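You operate a simulated robot arm through the tools that you are given. There is no shell and no other tool.

You are at the controls of a simulated robot arm. One attempt, no reset.

Task
Put things in order on the top of the pine table. At the end: the orange flask stands where the magnet with the brown grip stood; the magnet with the brown grip is on the green coaster; the magnet with the grey grip stands where the orange flask stood; the orange nut driver is on the pink coaster; whatever was shut is shut again. Leave all else as you found it, and nothing knocked over.

Only the result counts: the job must be done as asked and must still hold three seconds after the hand-in. Knocking over, shifting, dropping, spilling or breaking anything else fails it.

Robot
A 7-joint arm with a two-finger parallel gripper, fixed in place. Base frame: the origin is at the foot of the arm, x ahead of it, y to its left, z up; the work surface is at about z = 0.74. Readings come in m, degrees, newtons and seconds.
With the tool pointing down near the work surface it reaches from about 0.1 to 0.66 m from the base axis. Its first joint turns from -66.0 to 66.0 degrees. Payload 1.57 kg.
The TCP is the grasp point between the finger pads, 0.03 m short of the fingertips. In the tool frame z runs along the fingers and y along their closing line. Largest opening 0.08 m; finger width 0.017, thickness 0.012; the body of the gripper, 0.04 by 0.082 m, starts 0.08 m behind the TCP.
Orientation is that of the tool frame in the base frame, as a unit quaternion [x, y, z, w]. With the fingers straight down and closing along the base's y, the tool's x points along the base's -x, its y along +y and its z along -z.

Tools
- The arm moves only by the tool servo_tool. Its argument "series" is a list of rows, each an object of numbers (a shift or turn left out is 0, a gripper value left out holds the last): "x", "y", "z": the shift along the base's x, y, z in mm; "wx", "wy", "wz": the turn, a rotation vector about the base's x, y, z in degrees; "hand": the opening, from 0 (shut) to 1 (fully open). In form: [{"x": .., "y": .., "z": .., "wx": .., "wy": .., "wz": .., "hand": ..}, ...]. A call has 1 to 20 rows; each row is the pose to reach, as a shift and turn from the pose commanded when the call began. Each row takes 0.2 s and may step no farther than 0.05 m and 8.6 degrees from the row before; otherwise, or with a gripper value out of range, the whole call is refused. Where a pose cannot be reached the arm comes as near as it can. A force on the tool above 40 N (or 10 N above the force at the start of the call, whichever is more), or a blocked arm, ends the call early, and 0.2 s more pass. The fingers move at their own pace (about 0.072 m/s each) and stop on an object; they squeeze with about 24 N. The grip force told is the motor's: it shows also when the fingers shut on nothing. Time passes only in rows, and 0.2 s behind the last, so rows that repeat a pose let the fingers close. The reply holds the time, the measured pose of the TCP, the force on the tool along the base axes, the opening and the grip force, in the units named above and with some noise, with the torque about the TCP (base axes, N m) and any sound that the robot's microphone picked up.
- Cameras (640 x 400 px; columns grow to the right, rows downward): "scene" is fixed at [0.0715, 0.4701, 1.4037]; the picture's right is [-0.40, -0.92, 0.00], its down [-0.69, 0.30, -0.66] and it looks along [0.60, -0.26, -0.75] (base axes); focal length 345 px, centre (320, 200). "wrist" rides on the gripper at [0.072, -0.007, -0.122] in the tool frame; the picture's right is [0.09, 1.00, 0.00], its down [-0.84, 0.08, -0.54] and it looks along [-0.54, 0.05, 0.84] (tool axes); focal length 238 px, centre (320, 200).
- snapshot(camera): a new picture of that camera. No time passes.
- measure_at(camera, pixels): for up to 12 pixels [column, row] of the newest picture of that camera ("zoom" is the newest enlarged one), the place [x, y, z] in the base frame of the surface seen there, good to about 0.002 m. No time passes.
- close_up(camera, box): a new picture of the part [left, top, right, bottom] of that camera's present view, enlarged. No time passes.
- sign_off(): hands the job in; it is judged then, once.

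Unless the task says otherwise, let go and move clear before handing in.

The tools are called after ">>>" as name(argument=value, ...) on one line, values as JSON. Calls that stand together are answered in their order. servo_tool: Moves the arm, as the interface text tells. Its arguments: {"type":"object","properties":{"series":{"type":"array"}},"required":["series"]} The other tools are called the same way: snapshot (camera) takes a picture; measure_at (camera, pixels) gives the place of the surface under pixels of a picture; close_up (camera, box) takes an enlarged picture of a part of a camera's view; sign_off () hands the job in.

At the start:

```text
time_s: 0.0
tool_pos: [0.4285, 0.0712, 1.0226]
tool_rot: [0.0, 1.0, 0.0, 0.001]
contact_force: [0.0, -1.1, -0.6]
wrist_torque: [0.0, 0.03, 0.0]
gripper_width: 0.0801
gripper_force: 0.1
```

scene: 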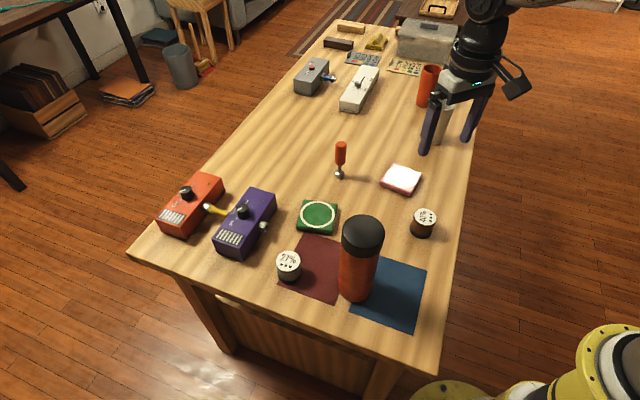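
wrist: 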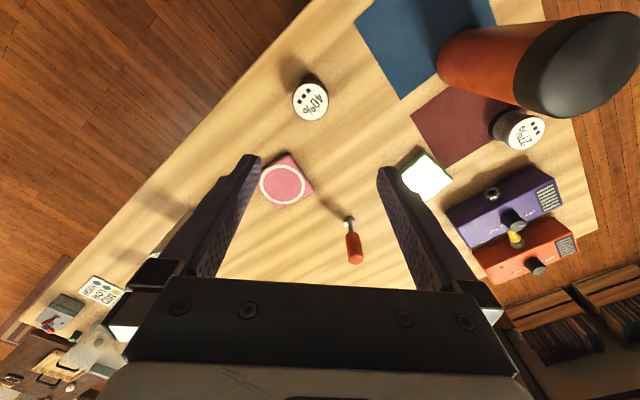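

The first pictures show an orange/black flask near scene (360,260), two white-topped round items at (289,265) and (424,222), an orange nut driver at (340,155), and green and pink coasters. I'll look closer before moving.

>>> close_up(camera="scene", box=[250, 190, 450, 330])

>>> close_up(camera="scene", box=[280, 10, 480, 135])

>>> close_up(camera="scene", box=[140, 130, 300, 270])

>>> close_up(camera="scene", box=[290, 120, 450, 250])

```text
2.86 times, centred on (350, 260) of scene
```

zoom: 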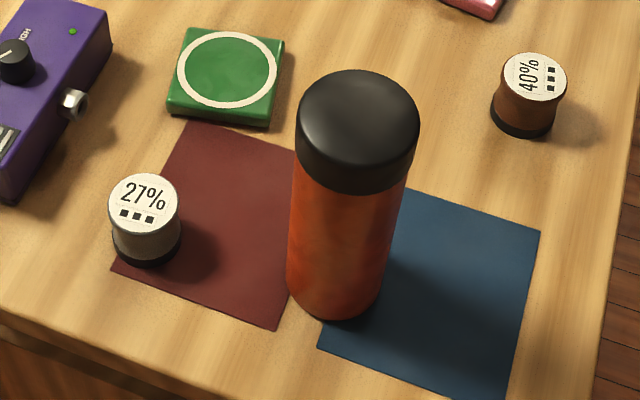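

```text
3.20 times, centred on (380, 72) of scene
```

zoom: 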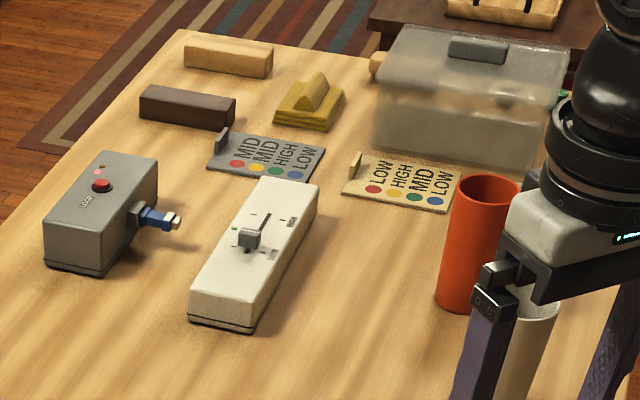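

```text
2.86 times, centred on (220, 200) of scene
```

zoom: 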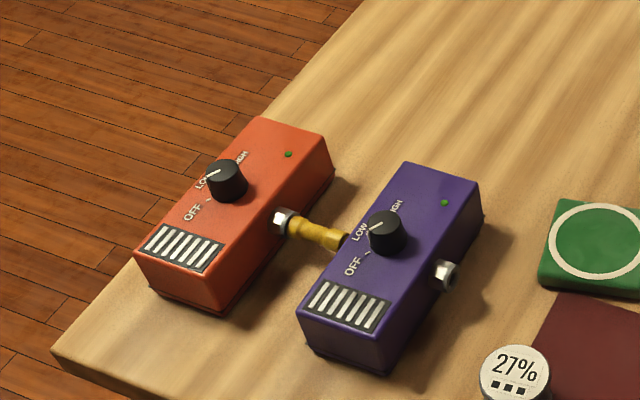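

```text
3.08 times, centred on (370, 185) of scene
```

zoom: 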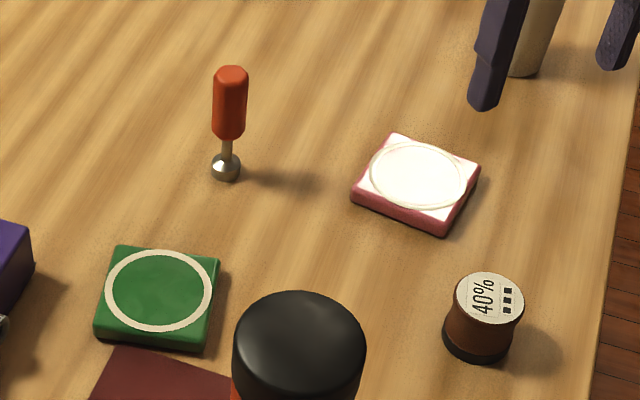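

The brown-grip magnet (40%) is at scene (424,222), the grey-grip one (27%) at (289,265), and the nut driver seems to stand on its steel tip at (340,175). Now I'll measure the surfaces.

>>> close_up(camera="scene", box=[250, 190, 450, 330])

>>> measure_at(camera="zoom", pixels=[[357, 75], [357, 110], [302, 115], [418, 120], [357, 190], [340, 316], [290, 280], [380, 290], [143, 180], [143, 210], [148, 262], [115, 240]])

>>> measure_at(camera="zoom", pixels=[[534, 55], [534, 75], [534, 98], [524, 134], [505, 75], [566, 78], [190, 30], [284, 40], [170, 100], [268, 116], [228, 68], [200, 200]])

>>> close_up(camera="scene", box=[290, 120, 450, 250])

>>> measure_at(camera="zoom", pixels=[[231, 70], [231, 85], [230, 115], [227, 150], [226, 168], [225, 180], [400, 137], [480, 170], [354, 190], [442, 222], [418, 178], [300, 180]])

```text
2.86 times, centred on (350, 260) of scene
```

zoom: 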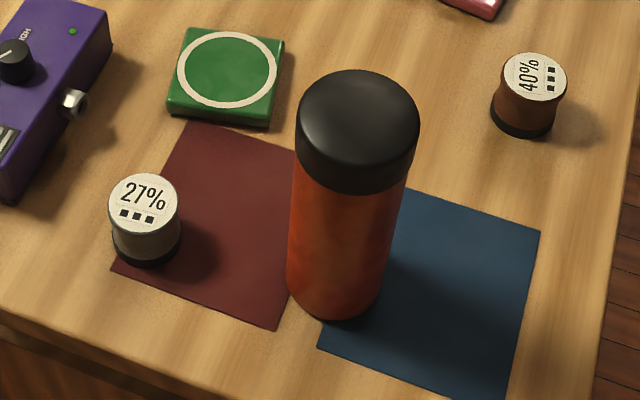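

```text
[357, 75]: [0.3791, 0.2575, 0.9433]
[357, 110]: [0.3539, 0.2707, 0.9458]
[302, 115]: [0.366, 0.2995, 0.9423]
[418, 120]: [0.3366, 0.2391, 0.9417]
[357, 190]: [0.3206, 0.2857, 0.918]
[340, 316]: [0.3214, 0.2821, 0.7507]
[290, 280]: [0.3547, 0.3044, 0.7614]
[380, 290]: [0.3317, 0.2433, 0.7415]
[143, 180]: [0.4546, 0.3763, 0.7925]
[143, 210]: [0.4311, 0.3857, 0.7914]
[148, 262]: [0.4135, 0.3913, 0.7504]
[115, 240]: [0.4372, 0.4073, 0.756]
```

```text
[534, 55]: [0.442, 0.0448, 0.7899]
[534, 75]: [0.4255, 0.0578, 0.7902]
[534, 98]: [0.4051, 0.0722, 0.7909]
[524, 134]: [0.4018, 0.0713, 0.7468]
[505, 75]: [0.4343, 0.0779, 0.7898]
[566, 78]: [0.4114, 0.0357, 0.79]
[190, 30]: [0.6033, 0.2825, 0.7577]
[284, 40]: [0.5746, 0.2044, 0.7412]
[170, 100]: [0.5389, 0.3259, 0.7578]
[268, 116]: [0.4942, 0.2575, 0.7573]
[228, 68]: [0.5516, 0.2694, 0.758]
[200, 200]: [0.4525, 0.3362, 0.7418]
```

```text
3.08 times, centred on (370, 185) of scene
```

zoom: 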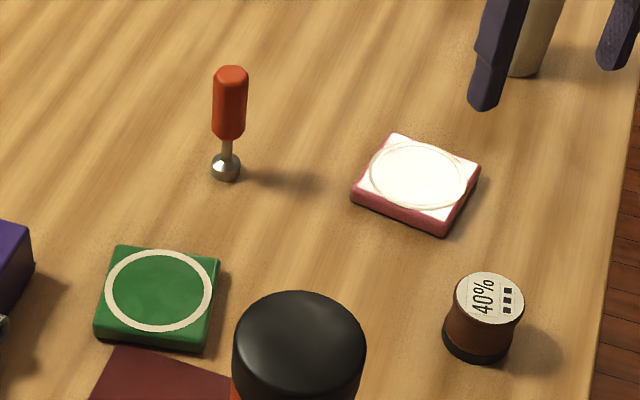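

```text
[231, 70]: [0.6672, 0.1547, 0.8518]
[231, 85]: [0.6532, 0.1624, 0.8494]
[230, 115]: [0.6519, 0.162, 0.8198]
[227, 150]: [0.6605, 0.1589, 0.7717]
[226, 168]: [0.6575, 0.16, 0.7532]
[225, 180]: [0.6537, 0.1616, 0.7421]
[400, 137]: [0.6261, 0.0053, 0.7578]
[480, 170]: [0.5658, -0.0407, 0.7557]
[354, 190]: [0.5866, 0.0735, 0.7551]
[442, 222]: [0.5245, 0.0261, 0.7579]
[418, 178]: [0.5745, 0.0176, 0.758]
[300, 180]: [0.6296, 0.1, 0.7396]
```

The brown magnet centres near (0.424, 0.058), the flask near (0.351, 0.269), the coasters are at z≈0.758, and the nut driver is about 0.68 m out. I'll refine the centres with tighter close-ups.

>>> close_up(camera="scene", box=[400, 200, 448, 245])

>>> close_up(camera="scene", box=[265, 242, 313, 290])

>>> close_up(camera="scene", box=[320, 205, 400, 310])

>>> close_up(camera="scene", box=[315, 135, 365, 185])

```text
8.89 times, centred on (424, 222) of scene
```

zoom: 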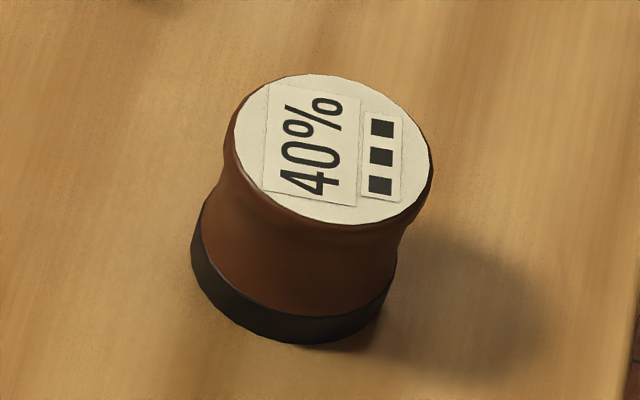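

```text
8.33 times, centred on (289, 266) of scene
```

zoom: 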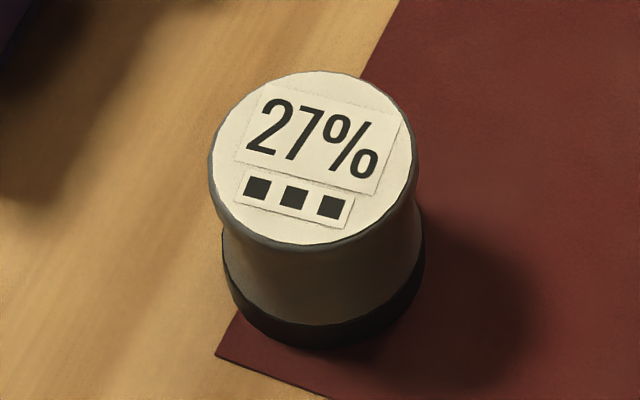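

```text
3.81 times, centred on (360, 258) of scene
```

zoom: 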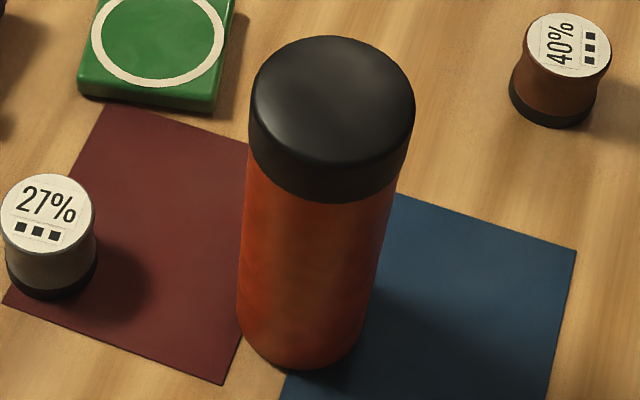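

```text
8.00 times, centred on (340, 160) of scene
```

zoom: 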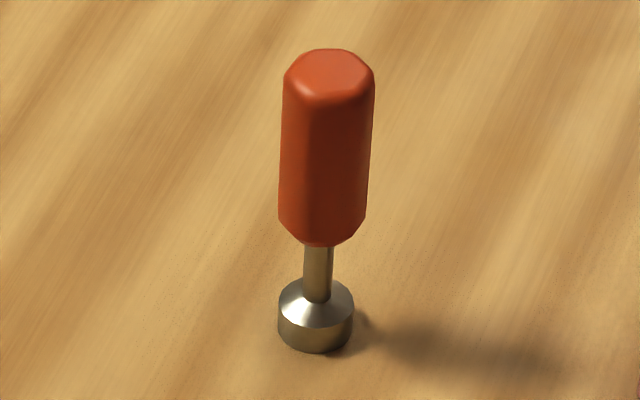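

The nut driver has a hexagonal handle and stands on its socket end. I'll measure the driver in the current zoom, then re-zoom the magnets and flask to fit their circles.

>>> measure_at(camera="zoom", pixels=[[330, 68], [330, 52], [330, 95], [290, 80], [370, 78], [325, 130], [325, 210], [288, 150], [365, 150], [318, 270], [316, 335], [316, 352]])

>>> close_up(camera="scene", box=[400, 200, 448, 245])

>>> measure_at(camera="zoom", pixels=[[335, 150], [335, 78], [335, 220], [240, 145], [428, 155], [255, 105], [410, 205], [290, 250], [330, 265], [390, 250], [290, 325], [285, 335]])

>>> close_up(camera="scene", box=[265, 242, 313, 290])

>>> measure_at(camera="zoom", pixels=[[314, 157], [314, 76], [314, 238], [216, 157], [410, 157], [245, 100], [385, 215], [325, 280], [240, 250], [410, 235], [325, 335], [500, 100]])

>>> close_up(camera="scene", box=[320, 205, 400, 310])

>>> measure_at(camera="zoom", pixels=[[333, 98], [333, 42], [333, 160], [256, 95], [408, 105], [250, 140], [410, 140], [318, 230], [310, 300], [300, 355], [244, 200], [392, 210]])

```text
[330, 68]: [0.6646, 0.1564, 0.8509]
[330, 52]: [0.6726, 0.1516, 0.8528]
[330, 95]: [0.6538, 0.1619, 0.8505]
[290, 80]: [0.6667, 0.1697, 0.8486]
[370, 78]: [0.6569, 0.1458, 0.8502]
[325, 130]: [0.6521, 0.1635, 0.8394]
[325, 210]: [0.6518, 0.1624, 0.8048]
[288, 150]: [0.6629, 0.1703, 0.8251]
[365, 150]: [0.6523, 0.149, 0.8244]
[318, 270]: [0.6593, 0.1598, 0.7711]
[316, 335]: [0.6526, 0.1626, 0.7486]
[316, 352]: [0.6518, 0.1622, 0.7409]
```

```text
8.89 times, centred on (424, 222) of scene
```

zoom: 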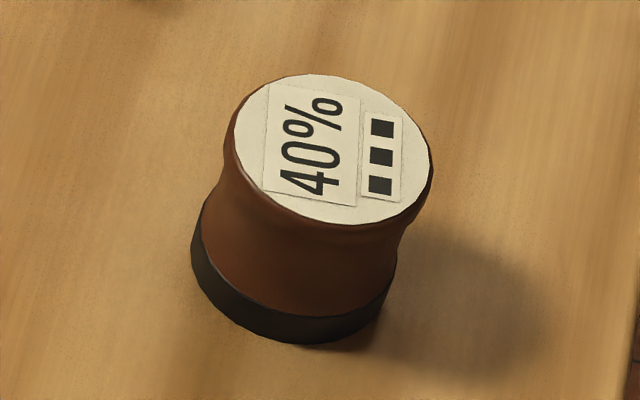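

```text
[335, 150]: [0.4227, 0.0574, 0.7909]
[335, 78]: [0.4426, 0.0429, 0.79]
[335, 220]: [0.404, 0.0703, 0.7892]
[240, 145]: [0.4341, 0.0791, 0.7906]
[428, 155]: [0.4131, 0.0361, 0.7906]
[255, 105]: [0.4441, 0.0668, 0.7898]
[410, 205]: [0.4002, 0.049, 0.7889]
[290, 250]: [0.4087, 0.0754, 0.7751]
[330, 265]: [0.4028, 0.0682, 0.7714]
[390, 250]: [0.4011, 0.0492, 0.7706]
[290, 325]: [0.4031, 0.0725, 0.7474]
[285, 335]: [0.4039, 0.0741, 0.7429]
```

```text
8.33 times, centred on (289, 266) of scene
```

zoom: 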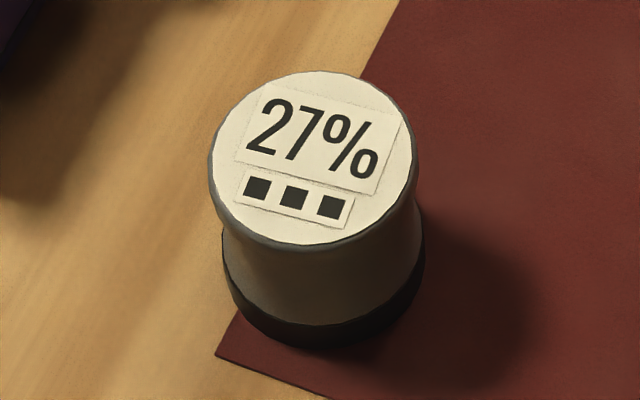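

```text
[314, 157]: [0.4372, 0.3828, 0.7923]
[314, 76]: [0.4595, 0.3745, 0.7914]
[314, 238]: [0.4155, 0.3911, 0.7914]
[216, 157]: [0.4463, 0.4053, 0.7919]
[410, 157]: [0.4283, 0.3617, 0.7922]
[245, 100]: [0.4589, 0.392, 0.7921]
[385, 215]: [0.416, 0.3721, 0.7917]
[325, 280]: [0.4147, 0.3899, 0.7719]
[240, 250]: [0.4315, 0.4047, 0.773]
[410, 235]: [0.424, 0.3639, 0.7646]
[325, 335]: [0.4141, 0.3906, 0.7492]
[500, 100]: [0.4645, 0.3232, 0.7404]
```

```text
3.81 times, centred on (360, 258) of scene
```

zoom: 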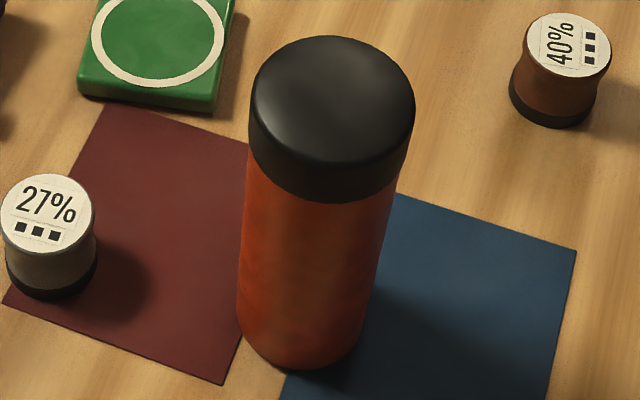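

```text
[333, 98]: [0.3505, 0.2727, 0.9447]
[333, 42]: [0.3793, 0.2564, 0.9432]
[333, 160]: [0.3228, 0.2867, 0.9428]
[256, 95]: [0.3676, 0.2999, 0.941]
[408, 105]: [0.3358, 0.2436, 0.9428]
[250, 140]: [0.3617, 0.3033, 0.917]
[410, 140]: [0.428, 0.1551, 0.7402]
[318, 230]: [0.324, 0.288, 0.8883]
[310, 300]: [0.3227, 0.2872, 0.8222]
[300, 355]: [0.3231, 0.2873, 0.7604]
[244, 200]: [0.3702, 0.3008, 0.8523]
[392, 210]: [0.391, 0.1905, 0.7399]
```

The circle fits give: brown magnet (0.4235, 0.0573), top 0.790, Ø≈0.048; grey magnet (0.4375, 0.383); flask (0.351, 0.2715), Ø≈0.066, top 0.945. I'll go above the brown magnet first and check the alignment.

>>> servo_tool(series=[{"x": -2, "y": -5, "z": -40, "hand": 1}, {"x": -5, "y": -13.9, "z": -85, "hand": 1}, {"x": -5, "y": -13.9, "z": -130, "hand": 1}, {"x": -5, "y": -13.9, "z": -170, "hand": 1}, {"x": -5, "y": -13.9, "z": -170, "hand": 1}])

>>> snapshot(camera="wrist")

>>> snapshot(camera="scene")

```text
time_s: 1.2
tool_pos: [0.4239, 0.056, 0.8536]
tool_rot: [0.0, 1.0, 0.0, -0.001]
contact_force: [0.2, -0.1, -0.3]
wrist_torque: [0.0, -0.01, 0.0]
gripper_width: 0.08
gripper_force: 0.1
```

```text
taken
```

wrist: 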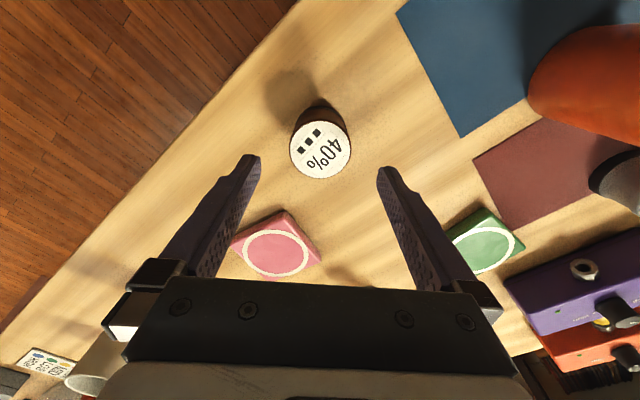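

```text
taken
```

scene: 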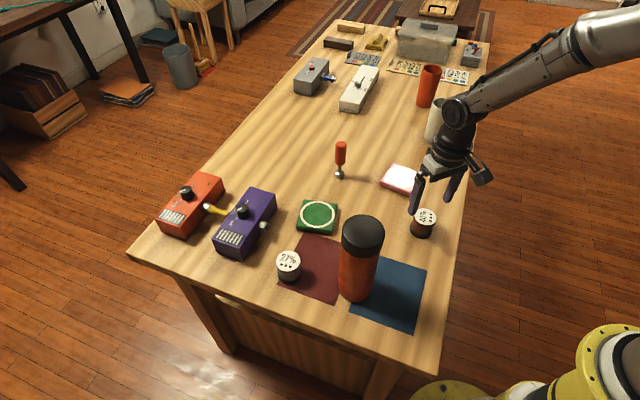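

The magnet sits midway between the fingers (wrist pixel (320,150), finger tips at 250 and 385). I'll descend to about z=0.775 and close.

>>> servo_tool(series=[{"z": -30, "hand": 1}, {"z": -55, "hand": 1}, {"z": -70, "hand": 1}, {"z": -77, "hand": 1}, {"z": -77, "hand": 1}])

>>> snapshot(camera="wrist")

>>> close_up(camera="scene", box=[370, 140, 490, 250])

```text
time_s: 2.4
tool_pos: [0.4234, 0.0568, 0.7769]
tool_rot: [0.0, 1.0, 0.0, 0.0]
contact_force: [0.5, -0.1, -0.4]
wrist_torque: [-0.03, 0.02, 0.0]
gripper_width: 0.0801
gripper_force: 0.1
```

```text
taken
```

wrist: 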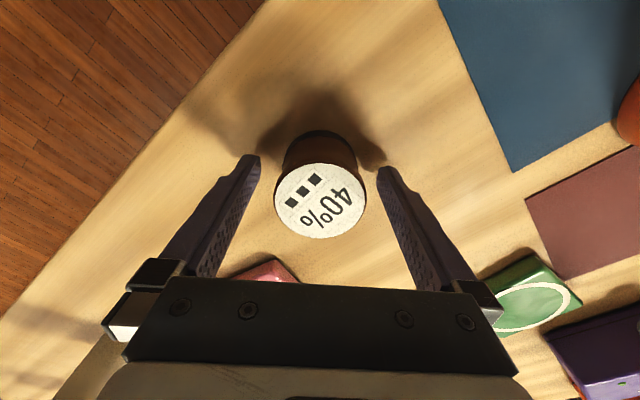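

```text
3.64 times, centred on (430, 195) of scene
```

zoom: 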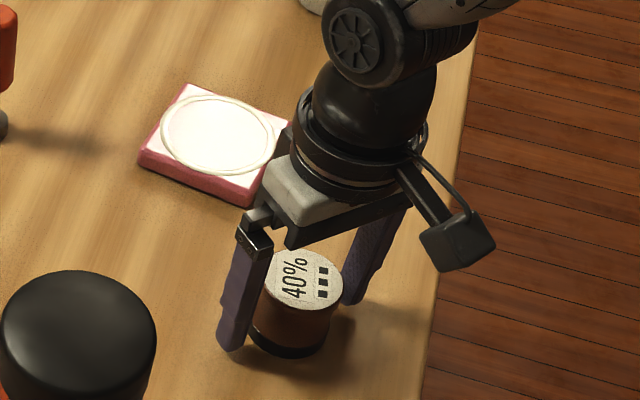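

The fingers straddle the magnet at z≈0.777 with clear space on both sides. Closing now, then I'll lift a little to check the grip.

>>> servo_tool(series=[{"hand": 0.3}, {"hand": 0.3}, {"hand": 0.3}, {"hand": 0.3}])

```text
time_s: 3.4
tool_pos: [0.4241, 0.0573, 0.7764]
tool_rot: [0.001, 1.0, 0.001, -0.001]
contact_force: [0.0, -0.2, 0.8]
wrist_torque: [0.02, 0.01, 0.0]
gripper_width: 0.0511
gripper_force: 24.1
```

The fingers stopped at 0.051 m with 24 N, so the magnet is gripped. I'll lift it and look.

>>> servo_tool(series=[{"z": 8}, {"z": 25}, {"z": 60}, {"z": 100}, {"z": 100}])

>>> snapshot(camera="wrist")

>>> close_up(camera="scene", box=[370, 120, 490, 250])

>>> snapshot(camera="scene")

```text
time_s: 4.6
tool_pos: [0.4266, 0.0555, 0.8764]
tool_rot: [0.0, 1.0, 0.0, 0.0]
contact_force: [0.8, 0.9, 0.3]
wrist_torque: [0.0, 0.02, 0.01]
gripper_width: 0.024
gripper_force: 0.0
```

```text
taken
```

wrist: 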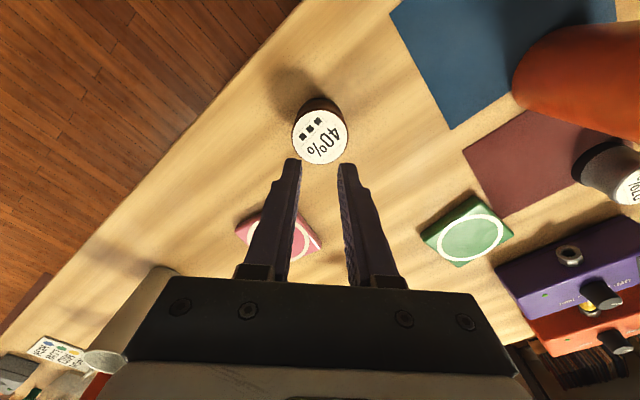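

```text
3.08 times, centred on (430, 185) of scene
```

zoom: 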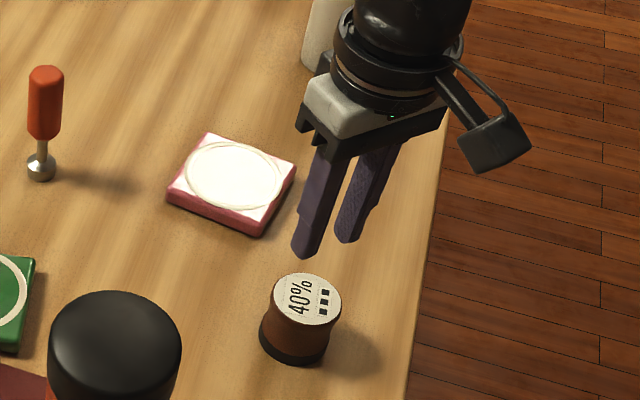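

```text
taken
```

scene: 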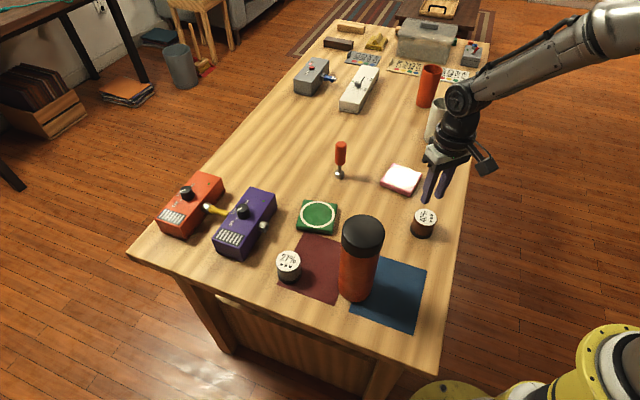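

The magnet slipped out: the fingers read 0.024 m empty and it is still on the table at scene (424,222). I'll check whether it moved before I regrip.

>>> close_up(camera="scene", box=[400, 200, 448, 245])

>>> measure_at(camera="zoom", pixels=[[335, 150], [335, 78], [335, 220], [240, 145], [428, 155], [255, 105], [410, 205], [290, 250], [330, 265], [390, 250], [290, 325], [285, 335]])

>>> close_up(camera="wrist", box=[260, 70, 380, 180])

```text
8.89 times, centred on (424, 222) of scene
```

zoom: 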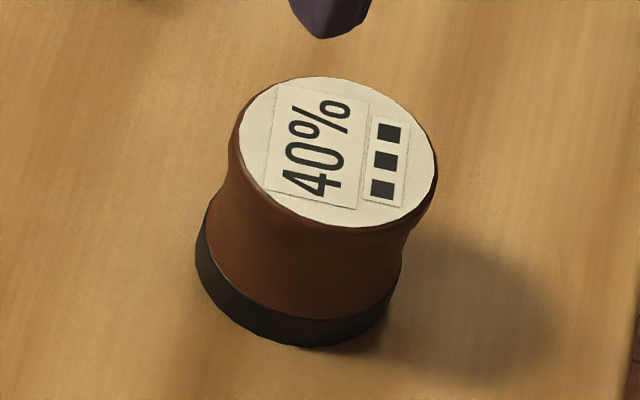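

```text
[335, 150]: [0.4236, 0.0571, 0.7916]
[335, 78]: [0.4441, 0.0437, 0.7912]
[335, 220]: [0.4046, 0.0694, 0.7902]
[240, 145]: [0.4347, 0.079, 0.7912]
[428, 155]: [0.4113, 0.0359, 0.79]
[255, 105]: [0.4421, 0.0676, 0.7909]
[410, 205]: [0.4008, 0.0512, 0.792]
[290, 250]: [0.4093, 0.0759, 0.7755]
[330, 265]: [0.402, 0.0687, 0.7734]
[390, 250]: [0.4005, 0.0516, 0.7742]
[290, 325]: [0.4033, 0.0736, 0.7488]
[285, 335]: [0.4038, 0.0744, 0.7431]
```

```text
3.64 times, centred on (320, 125) of wrist
```

zoom: 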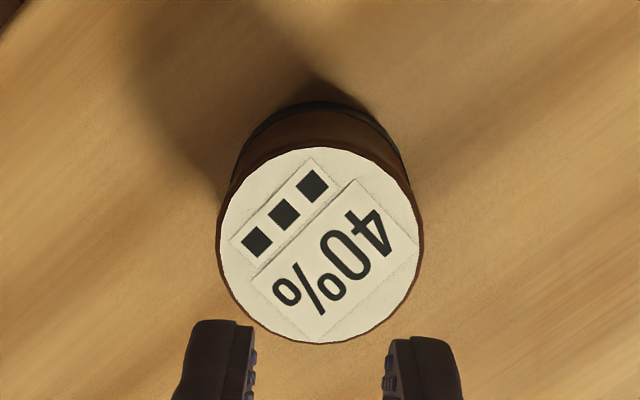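

The magnet shifted only about 1 mm and turned slightly, so it may be stuck to the table (a magnetic hold) or the grip was on its base edge only. I'll regrip and lift just 2 mm to read the force.

>>> servo_tool(series=[{"hand": 1}, {"hand": 1}, {"hand": 1}, {"z": -45, "hand": 1}, {"z": -80, "hand": 1}, {"z": -95, "hand": 1}, {"z": -102, "hand": 1}, {"z": -102, "hand": 1}, {"z": -102, "hand": 0.3}, {"z": -102, "hand": 0.3}, {"z": -102, "hand": 0.3}, {"z": -102, "hand": 0.3}])

>>> servo_tool(series=[{"z": 1}, {"z": 2}, {"z": 2}])

```text
time_s: 7.2
tool_pos: [0.4234, 0.0577, 0.7747]
tool_rot: [0.0, 1.0, 0.0, 0.0]
contact_force: [0.1, -0.8, 0.3]
wrist_torque: [0.0, 0.01, 0.02]
gripper_width: 0.0508
gripper_force: 24.9
```

```text
time_s: 8.0
tool_pos: [0.4235, 0.0561, 0.7767]
tool_rot: [0.0, 1.0, -0.001, 0.0]
contact_force: [-0.1, 0.4, -0.2]
wrist_torque: [0.03, 0.01, 0.01]
gripper_width: 0.051
gripper_force: 23.6
```

After a 2 mm lift the force is about zero, and the grip is intact at 0.051 m. I'll measure whether the magnet's top rose with the fingers.

>>> close_up(camera="scene", box=[395, 195, 455, 245])

>>> measure_at(camera="zoom", pixels=[[320, 150], [340, 180], [300, 130], [290, 220], [280, 270], [275, 290]])

>>> close_up(camera="wrist", box=[230, 100, 410, 260])

```text
8.00 times, centred on (425, 220) of scene
```

zoom: 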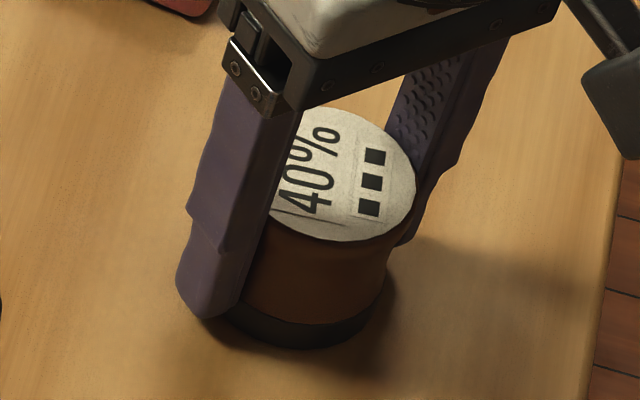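

```text
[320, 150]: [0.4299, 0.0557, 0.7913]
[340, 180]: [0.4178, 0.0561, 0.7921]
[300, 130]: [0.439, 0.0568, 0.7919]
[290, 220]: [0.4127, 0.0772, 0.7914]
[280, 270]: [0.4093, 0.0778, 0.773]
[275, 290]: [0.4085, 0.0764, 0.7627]
```

```text
2.50 times, centred on (320, 180) of wrist
```

zoom: 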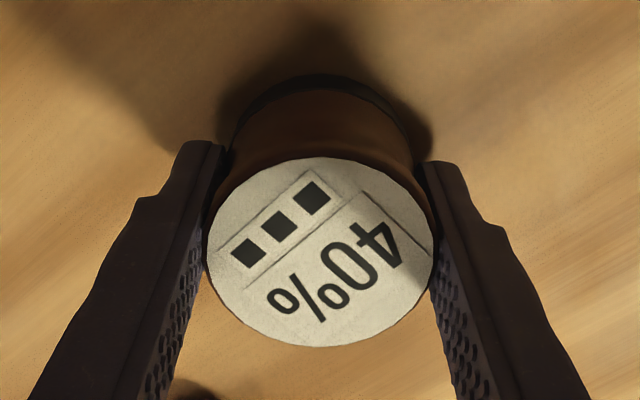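

The top still reads ~0.791–0.792, within noise. I'll lift in small steps and watch the width and force.

>>> servo_tool(series=[{"z": 1}, {"z": 2}, {"z": 3}, {"z": 3}])

>>> servo_tool(series=[{"z": 1}, {"z": 2}, {"z": 3}, {"z": 3}])

>>> close_up(camera="scene", box=[395, 195, 455, 245])

>>> measure_at(camera="zoom", pixels=[[320, 150], [340, 180], [330, 130], [360, 215], [380, 170], [275, 290]])

```text
time_s: 9.0
tool_pos: [0.4233, 0.0549, 0.7802]
tool_rot: [0.001, 1.0, 0.0, 0.0]
contact_force: [0.4, 0.1, -2.2]
wrist_torque: [0.0, 0.0, 0.0]
gripper_width: 0.0507
gripper_force: 23.9
```

```text
time_s: 10.0
tool_pos: [0.4234, 0.0571, 0.7829]
tool_rot: [0.0, 1.0, 0.0, 0.0]
contact_force: [0.6, -0.4, -2.2]
wrist_torque: [0.06, -0.01, -0.02]
gripper_width: 0.0507
gripper_force: 24.2
```

```text
8.00 times, centred on (425, 220) of scene
```

zoom: 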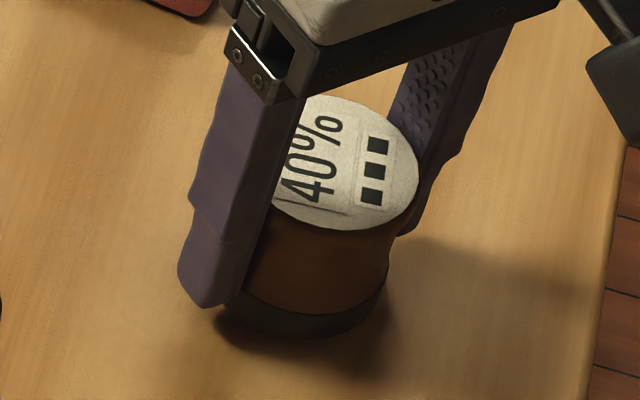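

```text
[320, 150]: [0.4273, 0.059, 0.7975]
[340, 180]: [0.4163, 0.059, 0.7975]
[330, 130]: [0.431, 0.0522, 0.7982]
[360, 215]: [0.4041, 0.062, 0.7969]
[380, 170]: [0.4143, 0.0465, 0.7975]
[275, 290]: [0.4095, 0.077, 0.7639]
```

The magnet is now off the table: its top is at 0.7975 and the load is −2.2 N. The earlier lift was probably too fast for this smooth base. I'll hold for a second and check for creep.

>>> servo_tool(series=[{"z": 0}, {"z": 0}, {"z": 0}, {"z": 0}, {"z": 0}])

>>> close_up(camera="scene", box=[395, 195, 455, 245])

>>> measure_at(camera="zoom", pixels=[[320, 150], [340, 180], [330, 130], [360, 215], [380, 170], [275, 290], [350, 150], [350, 190]])

```text
time_s: 11.2
tool_pos: [0.4233, 0.0577, 0.7823]
tool_rot: [-0.001, 1.0, 0.0, 0.001]
contact_force: [-0.1, 0.9, -1.8]
wrist_torque: [0.02, 0.02, 0.0]
gripper_width: 0.0507
gripper_force: 24.4
```

```text
8.00 times, centred on (425, 220) of scene
```

zoom: 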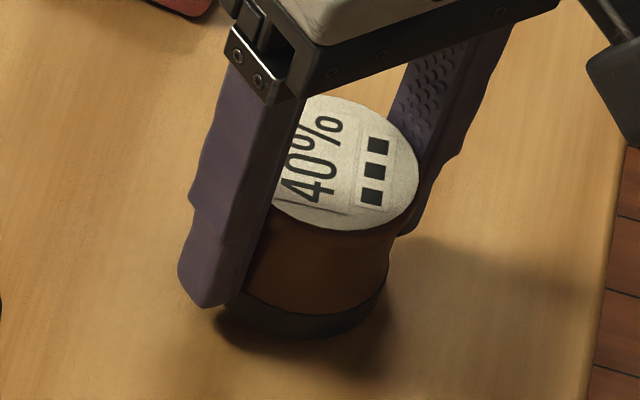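

```text
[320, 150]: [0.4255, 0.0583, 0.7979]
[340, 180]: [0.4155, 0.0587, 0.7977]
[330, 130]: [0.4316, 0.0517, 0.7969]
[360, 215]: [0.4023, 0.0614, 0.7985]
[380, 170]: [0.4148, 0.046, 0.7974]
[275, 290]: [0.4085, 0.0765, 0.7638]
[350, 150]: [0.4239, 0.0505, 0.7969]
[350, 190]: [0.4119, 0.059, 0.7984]
```

No creep — the top is steady at 0.7975. The pads only catch the lower edge of the base, so I'll set it down, open, go about 2 mm deeper and regrip for a firmer hold.

>>> servo_tool(series=[{"z": -3}, {"z": -6}, {"z": -6}, {"z": -6, "hand": 0.8}, {"z": -6, "hand": 0.8}, {"z": -8, "hand": 0.8}, {"z": -10, "hand": 0.8}, {"z": -10, "hand": 0.8}, {"z": -10, "hand": 0.3}, {"z": -10, "hand": 0.3}, {"z": -10, "hand": 0.3}, {"z": -10, "hand": 0.3}])

>>> close_up(camera="scene", box=[395, 195, 455, 245])

>>> measure_at(camera="zoom", pixels=[[320, 150], [340, 180], [330, 130], [360, 215], [380, 170], [275, 290], [350, 150], [350, 190]])

```text
time_s: 13.8
tool_pos: [0.423, 0.0563, 0.7722]
tool_rot: [0.0, 1.0, 0.0, 0.0]
contact_force: [0.5, -0.7, 0.4]
wrist_torque: [0.02, -0.02, -0.03]
gripper_width: 0.0506
gripper_force: 24.0
```

```text
8.00 times, centred on (425, 220) of scene
```

zoom: 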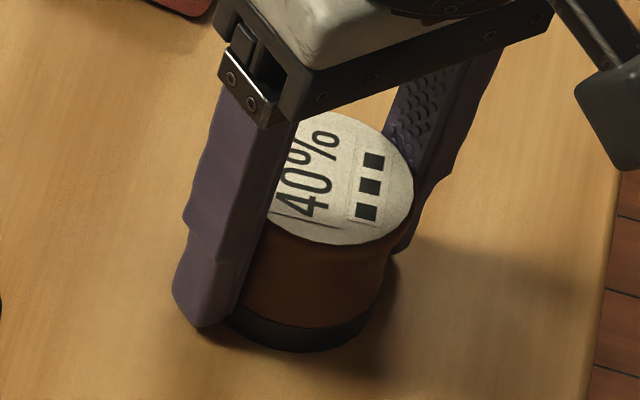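

```text
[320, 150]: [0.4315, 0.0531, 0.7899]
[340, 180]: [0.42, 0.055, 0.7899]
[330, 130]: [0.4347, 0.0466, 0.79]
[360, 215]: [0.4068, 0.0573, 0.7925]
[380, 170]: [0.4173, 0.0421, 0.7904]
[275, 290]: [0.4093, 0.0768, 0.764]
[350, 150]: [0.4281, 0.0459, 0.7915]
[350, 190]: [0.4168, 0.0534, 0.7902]
```

Now the fingers are deeper (TCP 0.772, width 0.0506). I'll lift slowly, 5 mm then 10 mm a row, and check that it holds; I'll also measure the green coaster.

>>> servo_tool(series=[{"z": 2}, {"z": 4}, {"z": 7}, {"z": 12}, {"z": 18}, {"z": 25}, {"z": 33}, {"z": 41}, {"z": 49}, {"z": 57}, {"z": 64}, {"z": 68}, {"z": 70}, {"z": 70}])

>>> close_up(camera="scene", box=[390, 170, 460, 240])

>>> measure_at(camera="zoom", pixels=[[300, 150], [320, 180], [310, 130], [340, 200], [350, 170]])

>>> close_up(camera="scene", box=[285, 190, 350, 245])

>>> measure_at(camera="zoom", pixels=[[320, 80], [320, 130], [320, 180], [320, 230], [200, 130], [440, 130], [250, 100], [400, 180], [150, 200], [130, 230], [500, 90], [460, 240]])

```text
time_s: 16.8
tool_pos: [0.4226, 0.0564, 0.8431]
tool_rot: [0.0, 1.0, 0.0, 0.0]
contact_force: [0.4, 0.2, -1.3]
wrist_torque: [-0.01, -0.02, 0.03]
gripper_width: 0.0505
gripper_force: 24.2
```

```text
5.71 times, centred on (425, 205) of scene
```

zoom: 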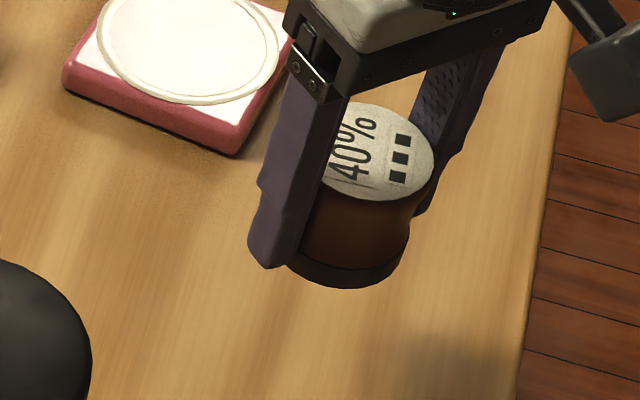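

```text
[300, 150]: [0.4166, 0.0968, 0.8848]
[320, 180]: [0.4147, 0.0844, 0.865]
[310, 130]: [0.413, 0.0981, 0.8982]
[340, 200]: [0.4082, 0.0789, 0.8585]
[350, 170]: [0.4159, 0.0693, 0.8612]
```

```text
7.27 times, centred on (318, 218) of scene
```

zoom: 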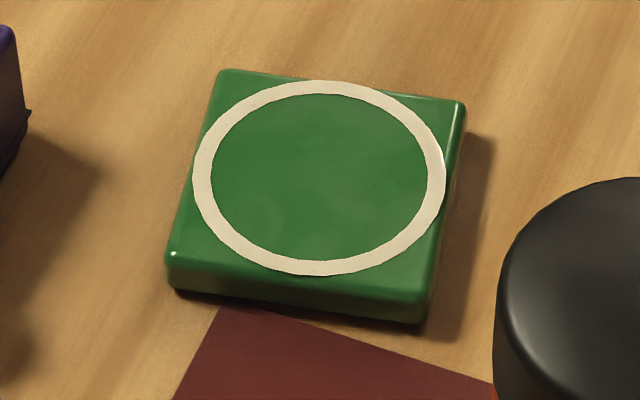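

```text
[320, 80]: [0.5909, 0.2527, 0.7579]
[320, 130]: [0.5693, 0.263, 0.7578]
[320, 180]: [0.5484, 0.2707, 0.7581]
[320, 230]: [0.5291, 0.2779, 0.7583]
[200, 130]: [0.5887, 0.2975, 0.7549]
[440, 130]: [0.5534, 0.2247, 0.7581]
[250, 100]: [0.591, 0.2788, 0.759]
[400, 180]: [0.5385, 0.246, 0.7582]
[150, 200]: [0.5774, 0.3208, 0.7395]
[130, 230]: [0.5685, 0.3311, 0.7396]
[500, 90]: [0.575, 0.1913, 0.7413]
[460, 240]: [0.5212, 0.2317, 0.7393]
```

The magnet is firmly held (top 0.861, about 18 mm above TCP). The green ring centre is at about (0.5505, 0.270). I'll carry it there slowly.

>>> servo_tool(series=[{"x": 2.5, "y": 4.3}, {"x": 7.6, "y": 12.8}, {"x": 16.5, "y": 27.7}, {"x": 28, "y": 46.8}, {"x": 40.6, "y": 68.1}, {"x": 53.3, "y": 89.3}, {"x": 66, "y": 110.6}, {"x": 78.7, "y": 131.9}, {"x": 91.4, "y": 153.1}, {"x": 102.9, "y": 172.3}, {"x": 113, "y": 189.3}, {"x": 120.7, "y": 202.1}, {"x": 125.7, "y": 210.6}, {"x": 127, "y": 212.7}, {"x": 127, "y": 212.7}])

>>> snapshot(camera="scene")

>>> snapshot(camera="wrist")

>>> close_up(camera="scene", box=[270, 160, 370, 250])

```text
time_s: 20.0
tool_pos: [0.5495, 0.2687, 0.8428]
tool_rot: [0.0, 1.0, 0.0, 0.001]
contact_force: [0.5, 0.5, -2.3]
wrist_torque: [0.0, 0.01, -0.01]
gripper_width: 0.0504
gripper_force: 24.1
```

```text
taken
```

scene: 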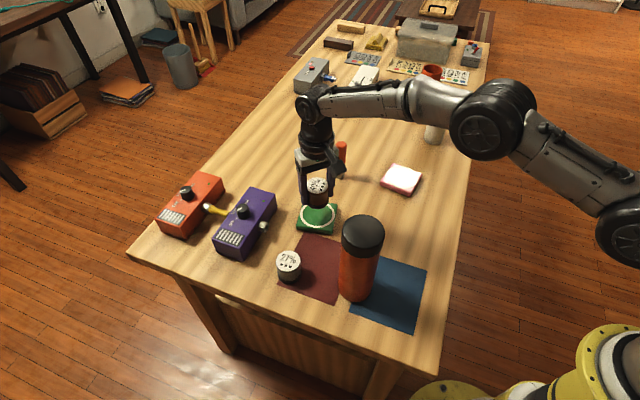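

```text
taken
```

wrist: 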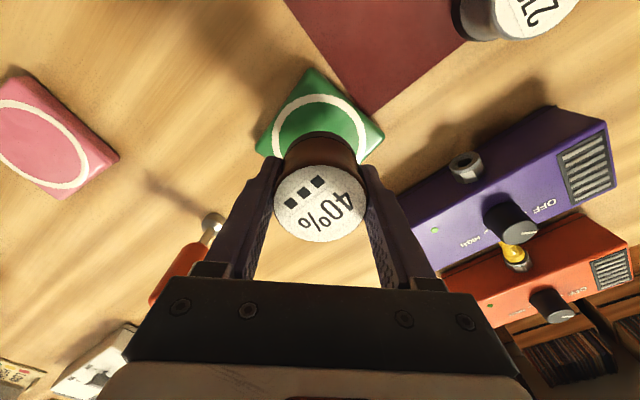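

```text
4.44 times, centred on (320, 205) of scene
```

zoom: 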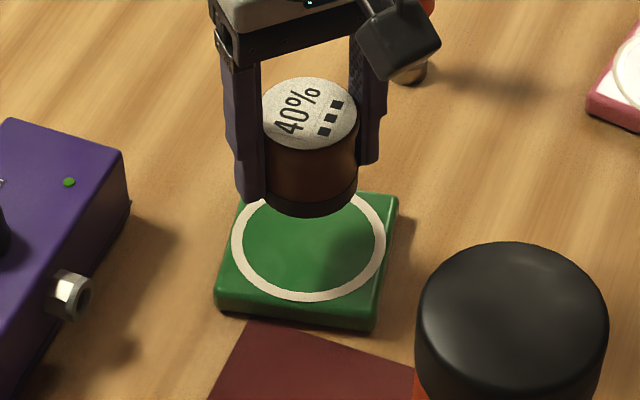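

The magnet hangs above the green coaster; I want the offset and the clearance to the purple pedal before lowering.

>>> measure_at(camera="zoom", pixels=[[85, 295], [125, 200], [130, 155], [110, 270], [310, 115], [310, 80], [310, 148], [264, 112], [356, 118], [310, 215], [375, 325], [240, 305]])

>>> close_up(camera="wrist", box=[240, 50, 420, 260])

```text
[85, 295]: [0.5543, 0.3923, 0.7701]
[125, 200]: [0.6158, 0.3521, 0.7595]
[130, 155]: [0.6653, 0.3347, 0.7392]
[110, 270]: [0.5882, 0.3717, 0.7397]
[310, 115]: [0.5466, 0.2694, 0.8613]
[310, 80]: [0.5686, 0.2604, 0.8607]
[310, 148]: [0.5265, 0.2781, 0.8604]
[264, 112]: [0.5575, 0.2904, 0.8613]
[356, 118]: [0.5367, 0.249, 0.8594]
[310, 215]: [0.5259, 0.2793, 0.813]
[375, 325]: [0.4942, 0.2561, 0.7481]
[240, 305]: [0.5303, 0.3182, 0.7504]
```

```text
1.90 times, centred on (330, 155) of wrist
```

zoom: 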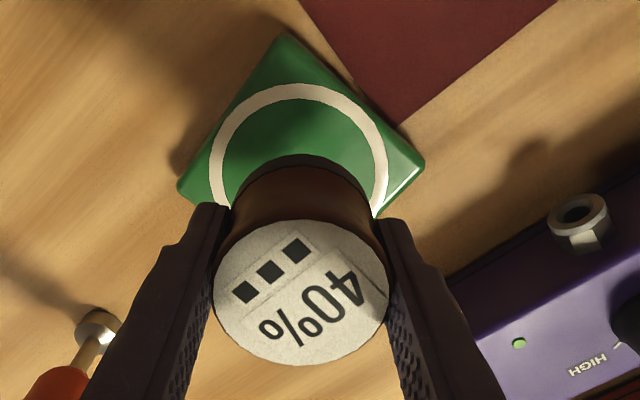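

The magnet's centre reads (0.5475, 0.2695), about 3 mm short in x of the coaster centre (0.551, 0.2695), and the pedal jack is over 0.1 m away in y. I'll lower with a +3 mm x correction.

>>> servo_tool(series=[{"x": 1, "z": -6}, {"x": 2, "z": -14}, {"x": 3, "z": -22}, {"x": 3, "z": -30}, {"x": 3, "z": -37}, {"x": 3, "z": -43}, {"x": 3, "z": -48}, {"x": 3, "z": -50}, {"x": 3, "z": -50}])

>>> close_up(camera="scene", box=[270, 170, 360, 250])

```text
time_s: 22.0
tool_pos: [0.5537, 0.269, 0.7926]
tool_rot: [-0.001, 1.0, 0.0, 0.0]
contact_force: [0.6, 0.0, -1.6]
wrist_torque: [-0.02, 0.02, 0.0]
gripper_width: 0.0502
gripper_force: 23.7
```

```text
5.00 times, centred on (315, 210) of scene
```

zoom: 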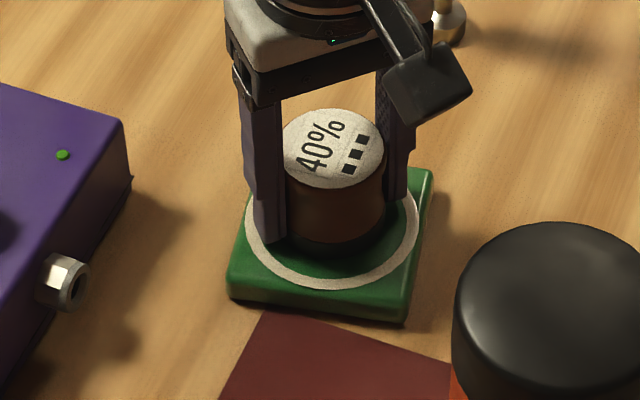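

Still carrying (−1.6 N); the bottom should be about 2 mm above the coaster. I'll lower 1 mm at a time until the load disappears.

>>> servo_tool(series=[{"z": -1}, {"z": -2}, {"z": -2}])

>>> close_up(camera="scene", box=[290, 185, 350, 240])

>>> measure_at(camera="zoom", pixels=[[330, 110], [330, 60], [330, 140], [300, 130], [370, 110], [320, 280]])

```text
time_s: 22.8
tool_pos: [0.5534, 0.2683, 0.7916]
tool_rot: [0.0, 1.0, 0.0, -0.001]
contact_force: [-0.5, -0.1, 2.1]
wrist_torque: [0.06, 0.16, 0.05]
gripper_width: 0.0505
gripper_force: 24.6
```

```text
7.27 times, centred on (320, 212) of scene
```

zoom: 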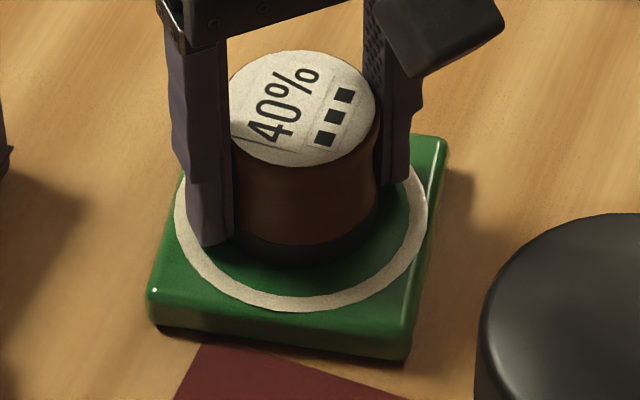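

```text
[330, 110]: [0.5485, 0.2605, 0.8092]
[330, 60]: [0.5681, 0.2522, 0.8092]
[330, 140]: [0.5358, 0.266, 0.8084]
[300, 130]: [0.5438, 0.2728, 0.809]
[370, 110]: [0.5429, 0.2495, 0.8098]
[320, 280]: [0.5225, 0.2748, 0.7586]
```

Contact: the load flipped to +2.1 N and the top reads 0.809, which is coaster height plus magnet height. I'll open and rise straight up.

>>> servo_tool(series=[{"hand": 0.9}, {"hand": 0.9}, {"hand": 0.9}, {"z": 15, "hand": 0.9}, {"z": 40, "hand": 0.9}, {"z": 80, "hand": 0.9}, {"z": 120, "hand": 0.9}, {"z": 160, "hand": 0.9}, {"z": 160, "hand": 0.9}])

>>> snapshot(camera="scene")

>>> close_up(camera="scene", box=[285, 180, 355, 245])

>>> measure_at(camera="zoom", pixels=[[320, 100], [320, 150], [320, 120], [250, 115], [380, 115], [315, 280], [315, 300]])

```text
time_s: 24.8
tool_pos: [0.5541, 0.2712, 0.9495]
tool_rot: [0.0, 1.0, 0.0, 0.0]
contact_force: [-0.4, 0.2, 0.2]
wrist_torque: [-0.01, -0.03, 0.02]
gripper_width: 0.0723
gripper_force: 0.0
```

```text
taken
```

scene: 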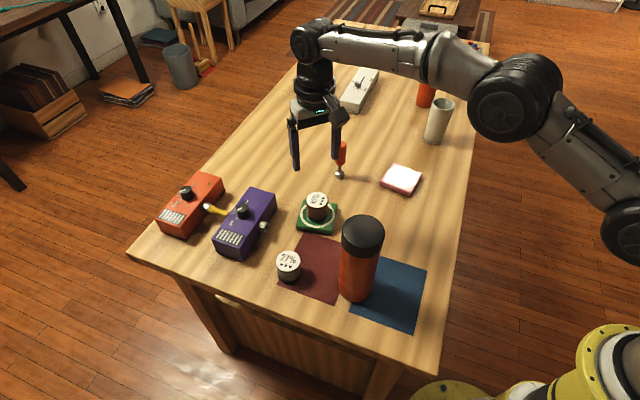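

```text
6.15 times, centred on (320, 212) of scene
```

zoom: 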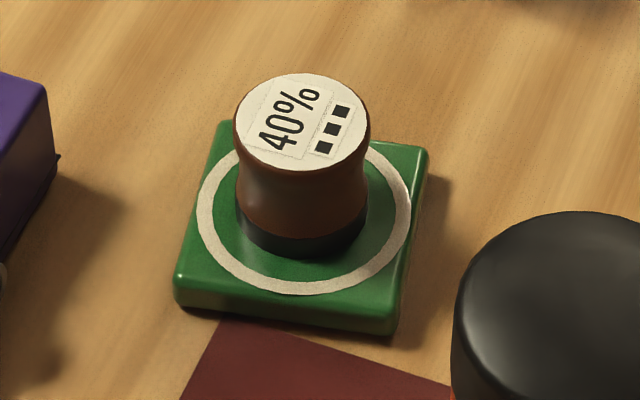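

```text
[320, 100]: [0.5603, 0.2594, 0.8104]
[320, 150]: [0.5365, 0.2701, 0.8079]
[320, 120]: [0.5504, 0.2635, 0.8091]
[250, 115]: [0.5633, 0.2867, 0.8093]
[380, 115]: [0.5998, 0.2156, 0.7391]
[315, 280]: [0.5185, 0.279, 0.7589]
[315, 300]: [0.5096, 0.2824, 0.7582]
```

The brown magnet stands centred on the green coaster at scene (318,205), untouched by the retreat. Next the flask: I'll rise and go over it, then verify from the wrist view.

>>> servo_tool(series=[{"x": 0, "y": 0, "z": 30, "hand": 1}, {"x": -15, "y": 0, "z": 55, "hand": 1}, {"x": -45, "y": 0.5, "z": 70, "hand": 1}, {"x": -85, "y": 1, "z": 70, "hand": 1}, {"x": -125, "y": 1, "z": 70, "hand": 1}, {"x": -160, "y": 1.5, "z": 70, "hand": 1}, {"x": -185, "y": 1.5, "z": 70, "hand": 1}, {"x": -198, "y": 1.5, "z": 70, "hand": 1}, {"x": -202, "y": 1.5, "z": 70, "hand": 1}, {"x": -202, "y": 1.5, "z": 70, "hand": 1}])

>>> snapshot(camera="wrist")

>>> snapshot(camera="scene")

```text
time_s: 27.0
tool_pos: [0.3518, 0.2696, 1.0208]
tool_rot: [0.001, 1.0, 0.0, 0.0]
contact_force: [0.0, 0.5, -0.5]
wrist_torque: [-0.03, -0.04, 0.0]
gripper_width: 0.0801
gripper_force: 0.1
```

```text
taken
```

wrist: 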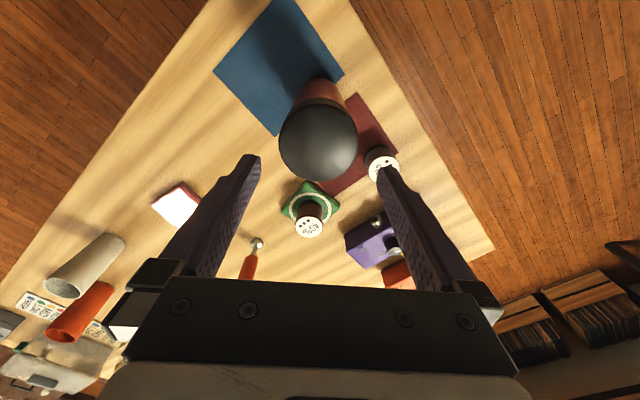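

```text
taken
```

scene: 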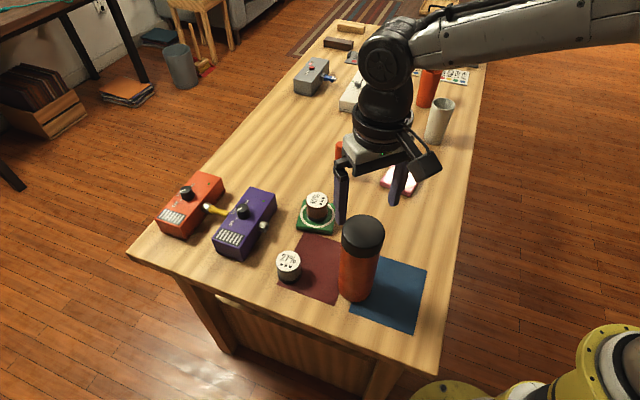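

The cap appears centred between the fingers at wrist (318,145). I'll measure it from this nearer view.

>>> close_up(camera="wrist", box=[260, 70, 380, 200])

>>> measure_at(camera="wrist", pixels=[[318, 145], [284, 145], [352, 145], [318, 175], [318, 115], [318, 178], [318, 85], [300, 165], [336, 165]])

```text
3.08 times, centred on (320, 135) of wrist
```

zoom: 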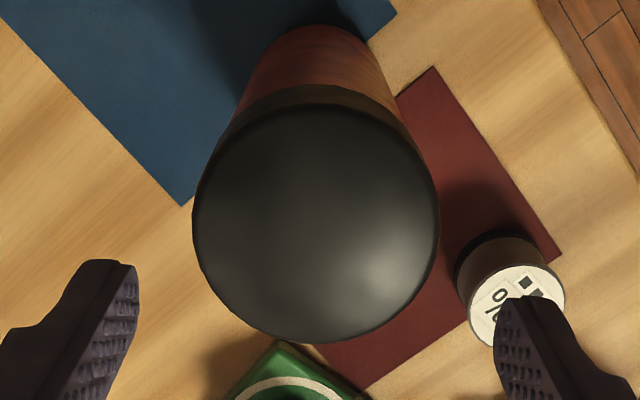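

```text
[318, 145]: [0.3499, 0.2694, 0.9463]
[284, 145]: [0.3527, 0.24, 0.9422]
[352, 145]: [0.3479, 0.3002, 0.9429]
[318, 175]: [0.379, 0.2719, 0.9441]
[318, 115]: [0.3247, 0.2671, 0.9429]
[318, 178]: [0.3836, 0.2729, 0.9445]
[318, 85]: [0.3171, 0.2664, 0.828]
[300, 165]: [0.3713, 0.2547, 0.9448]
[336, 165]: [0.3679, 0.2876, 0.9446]
```

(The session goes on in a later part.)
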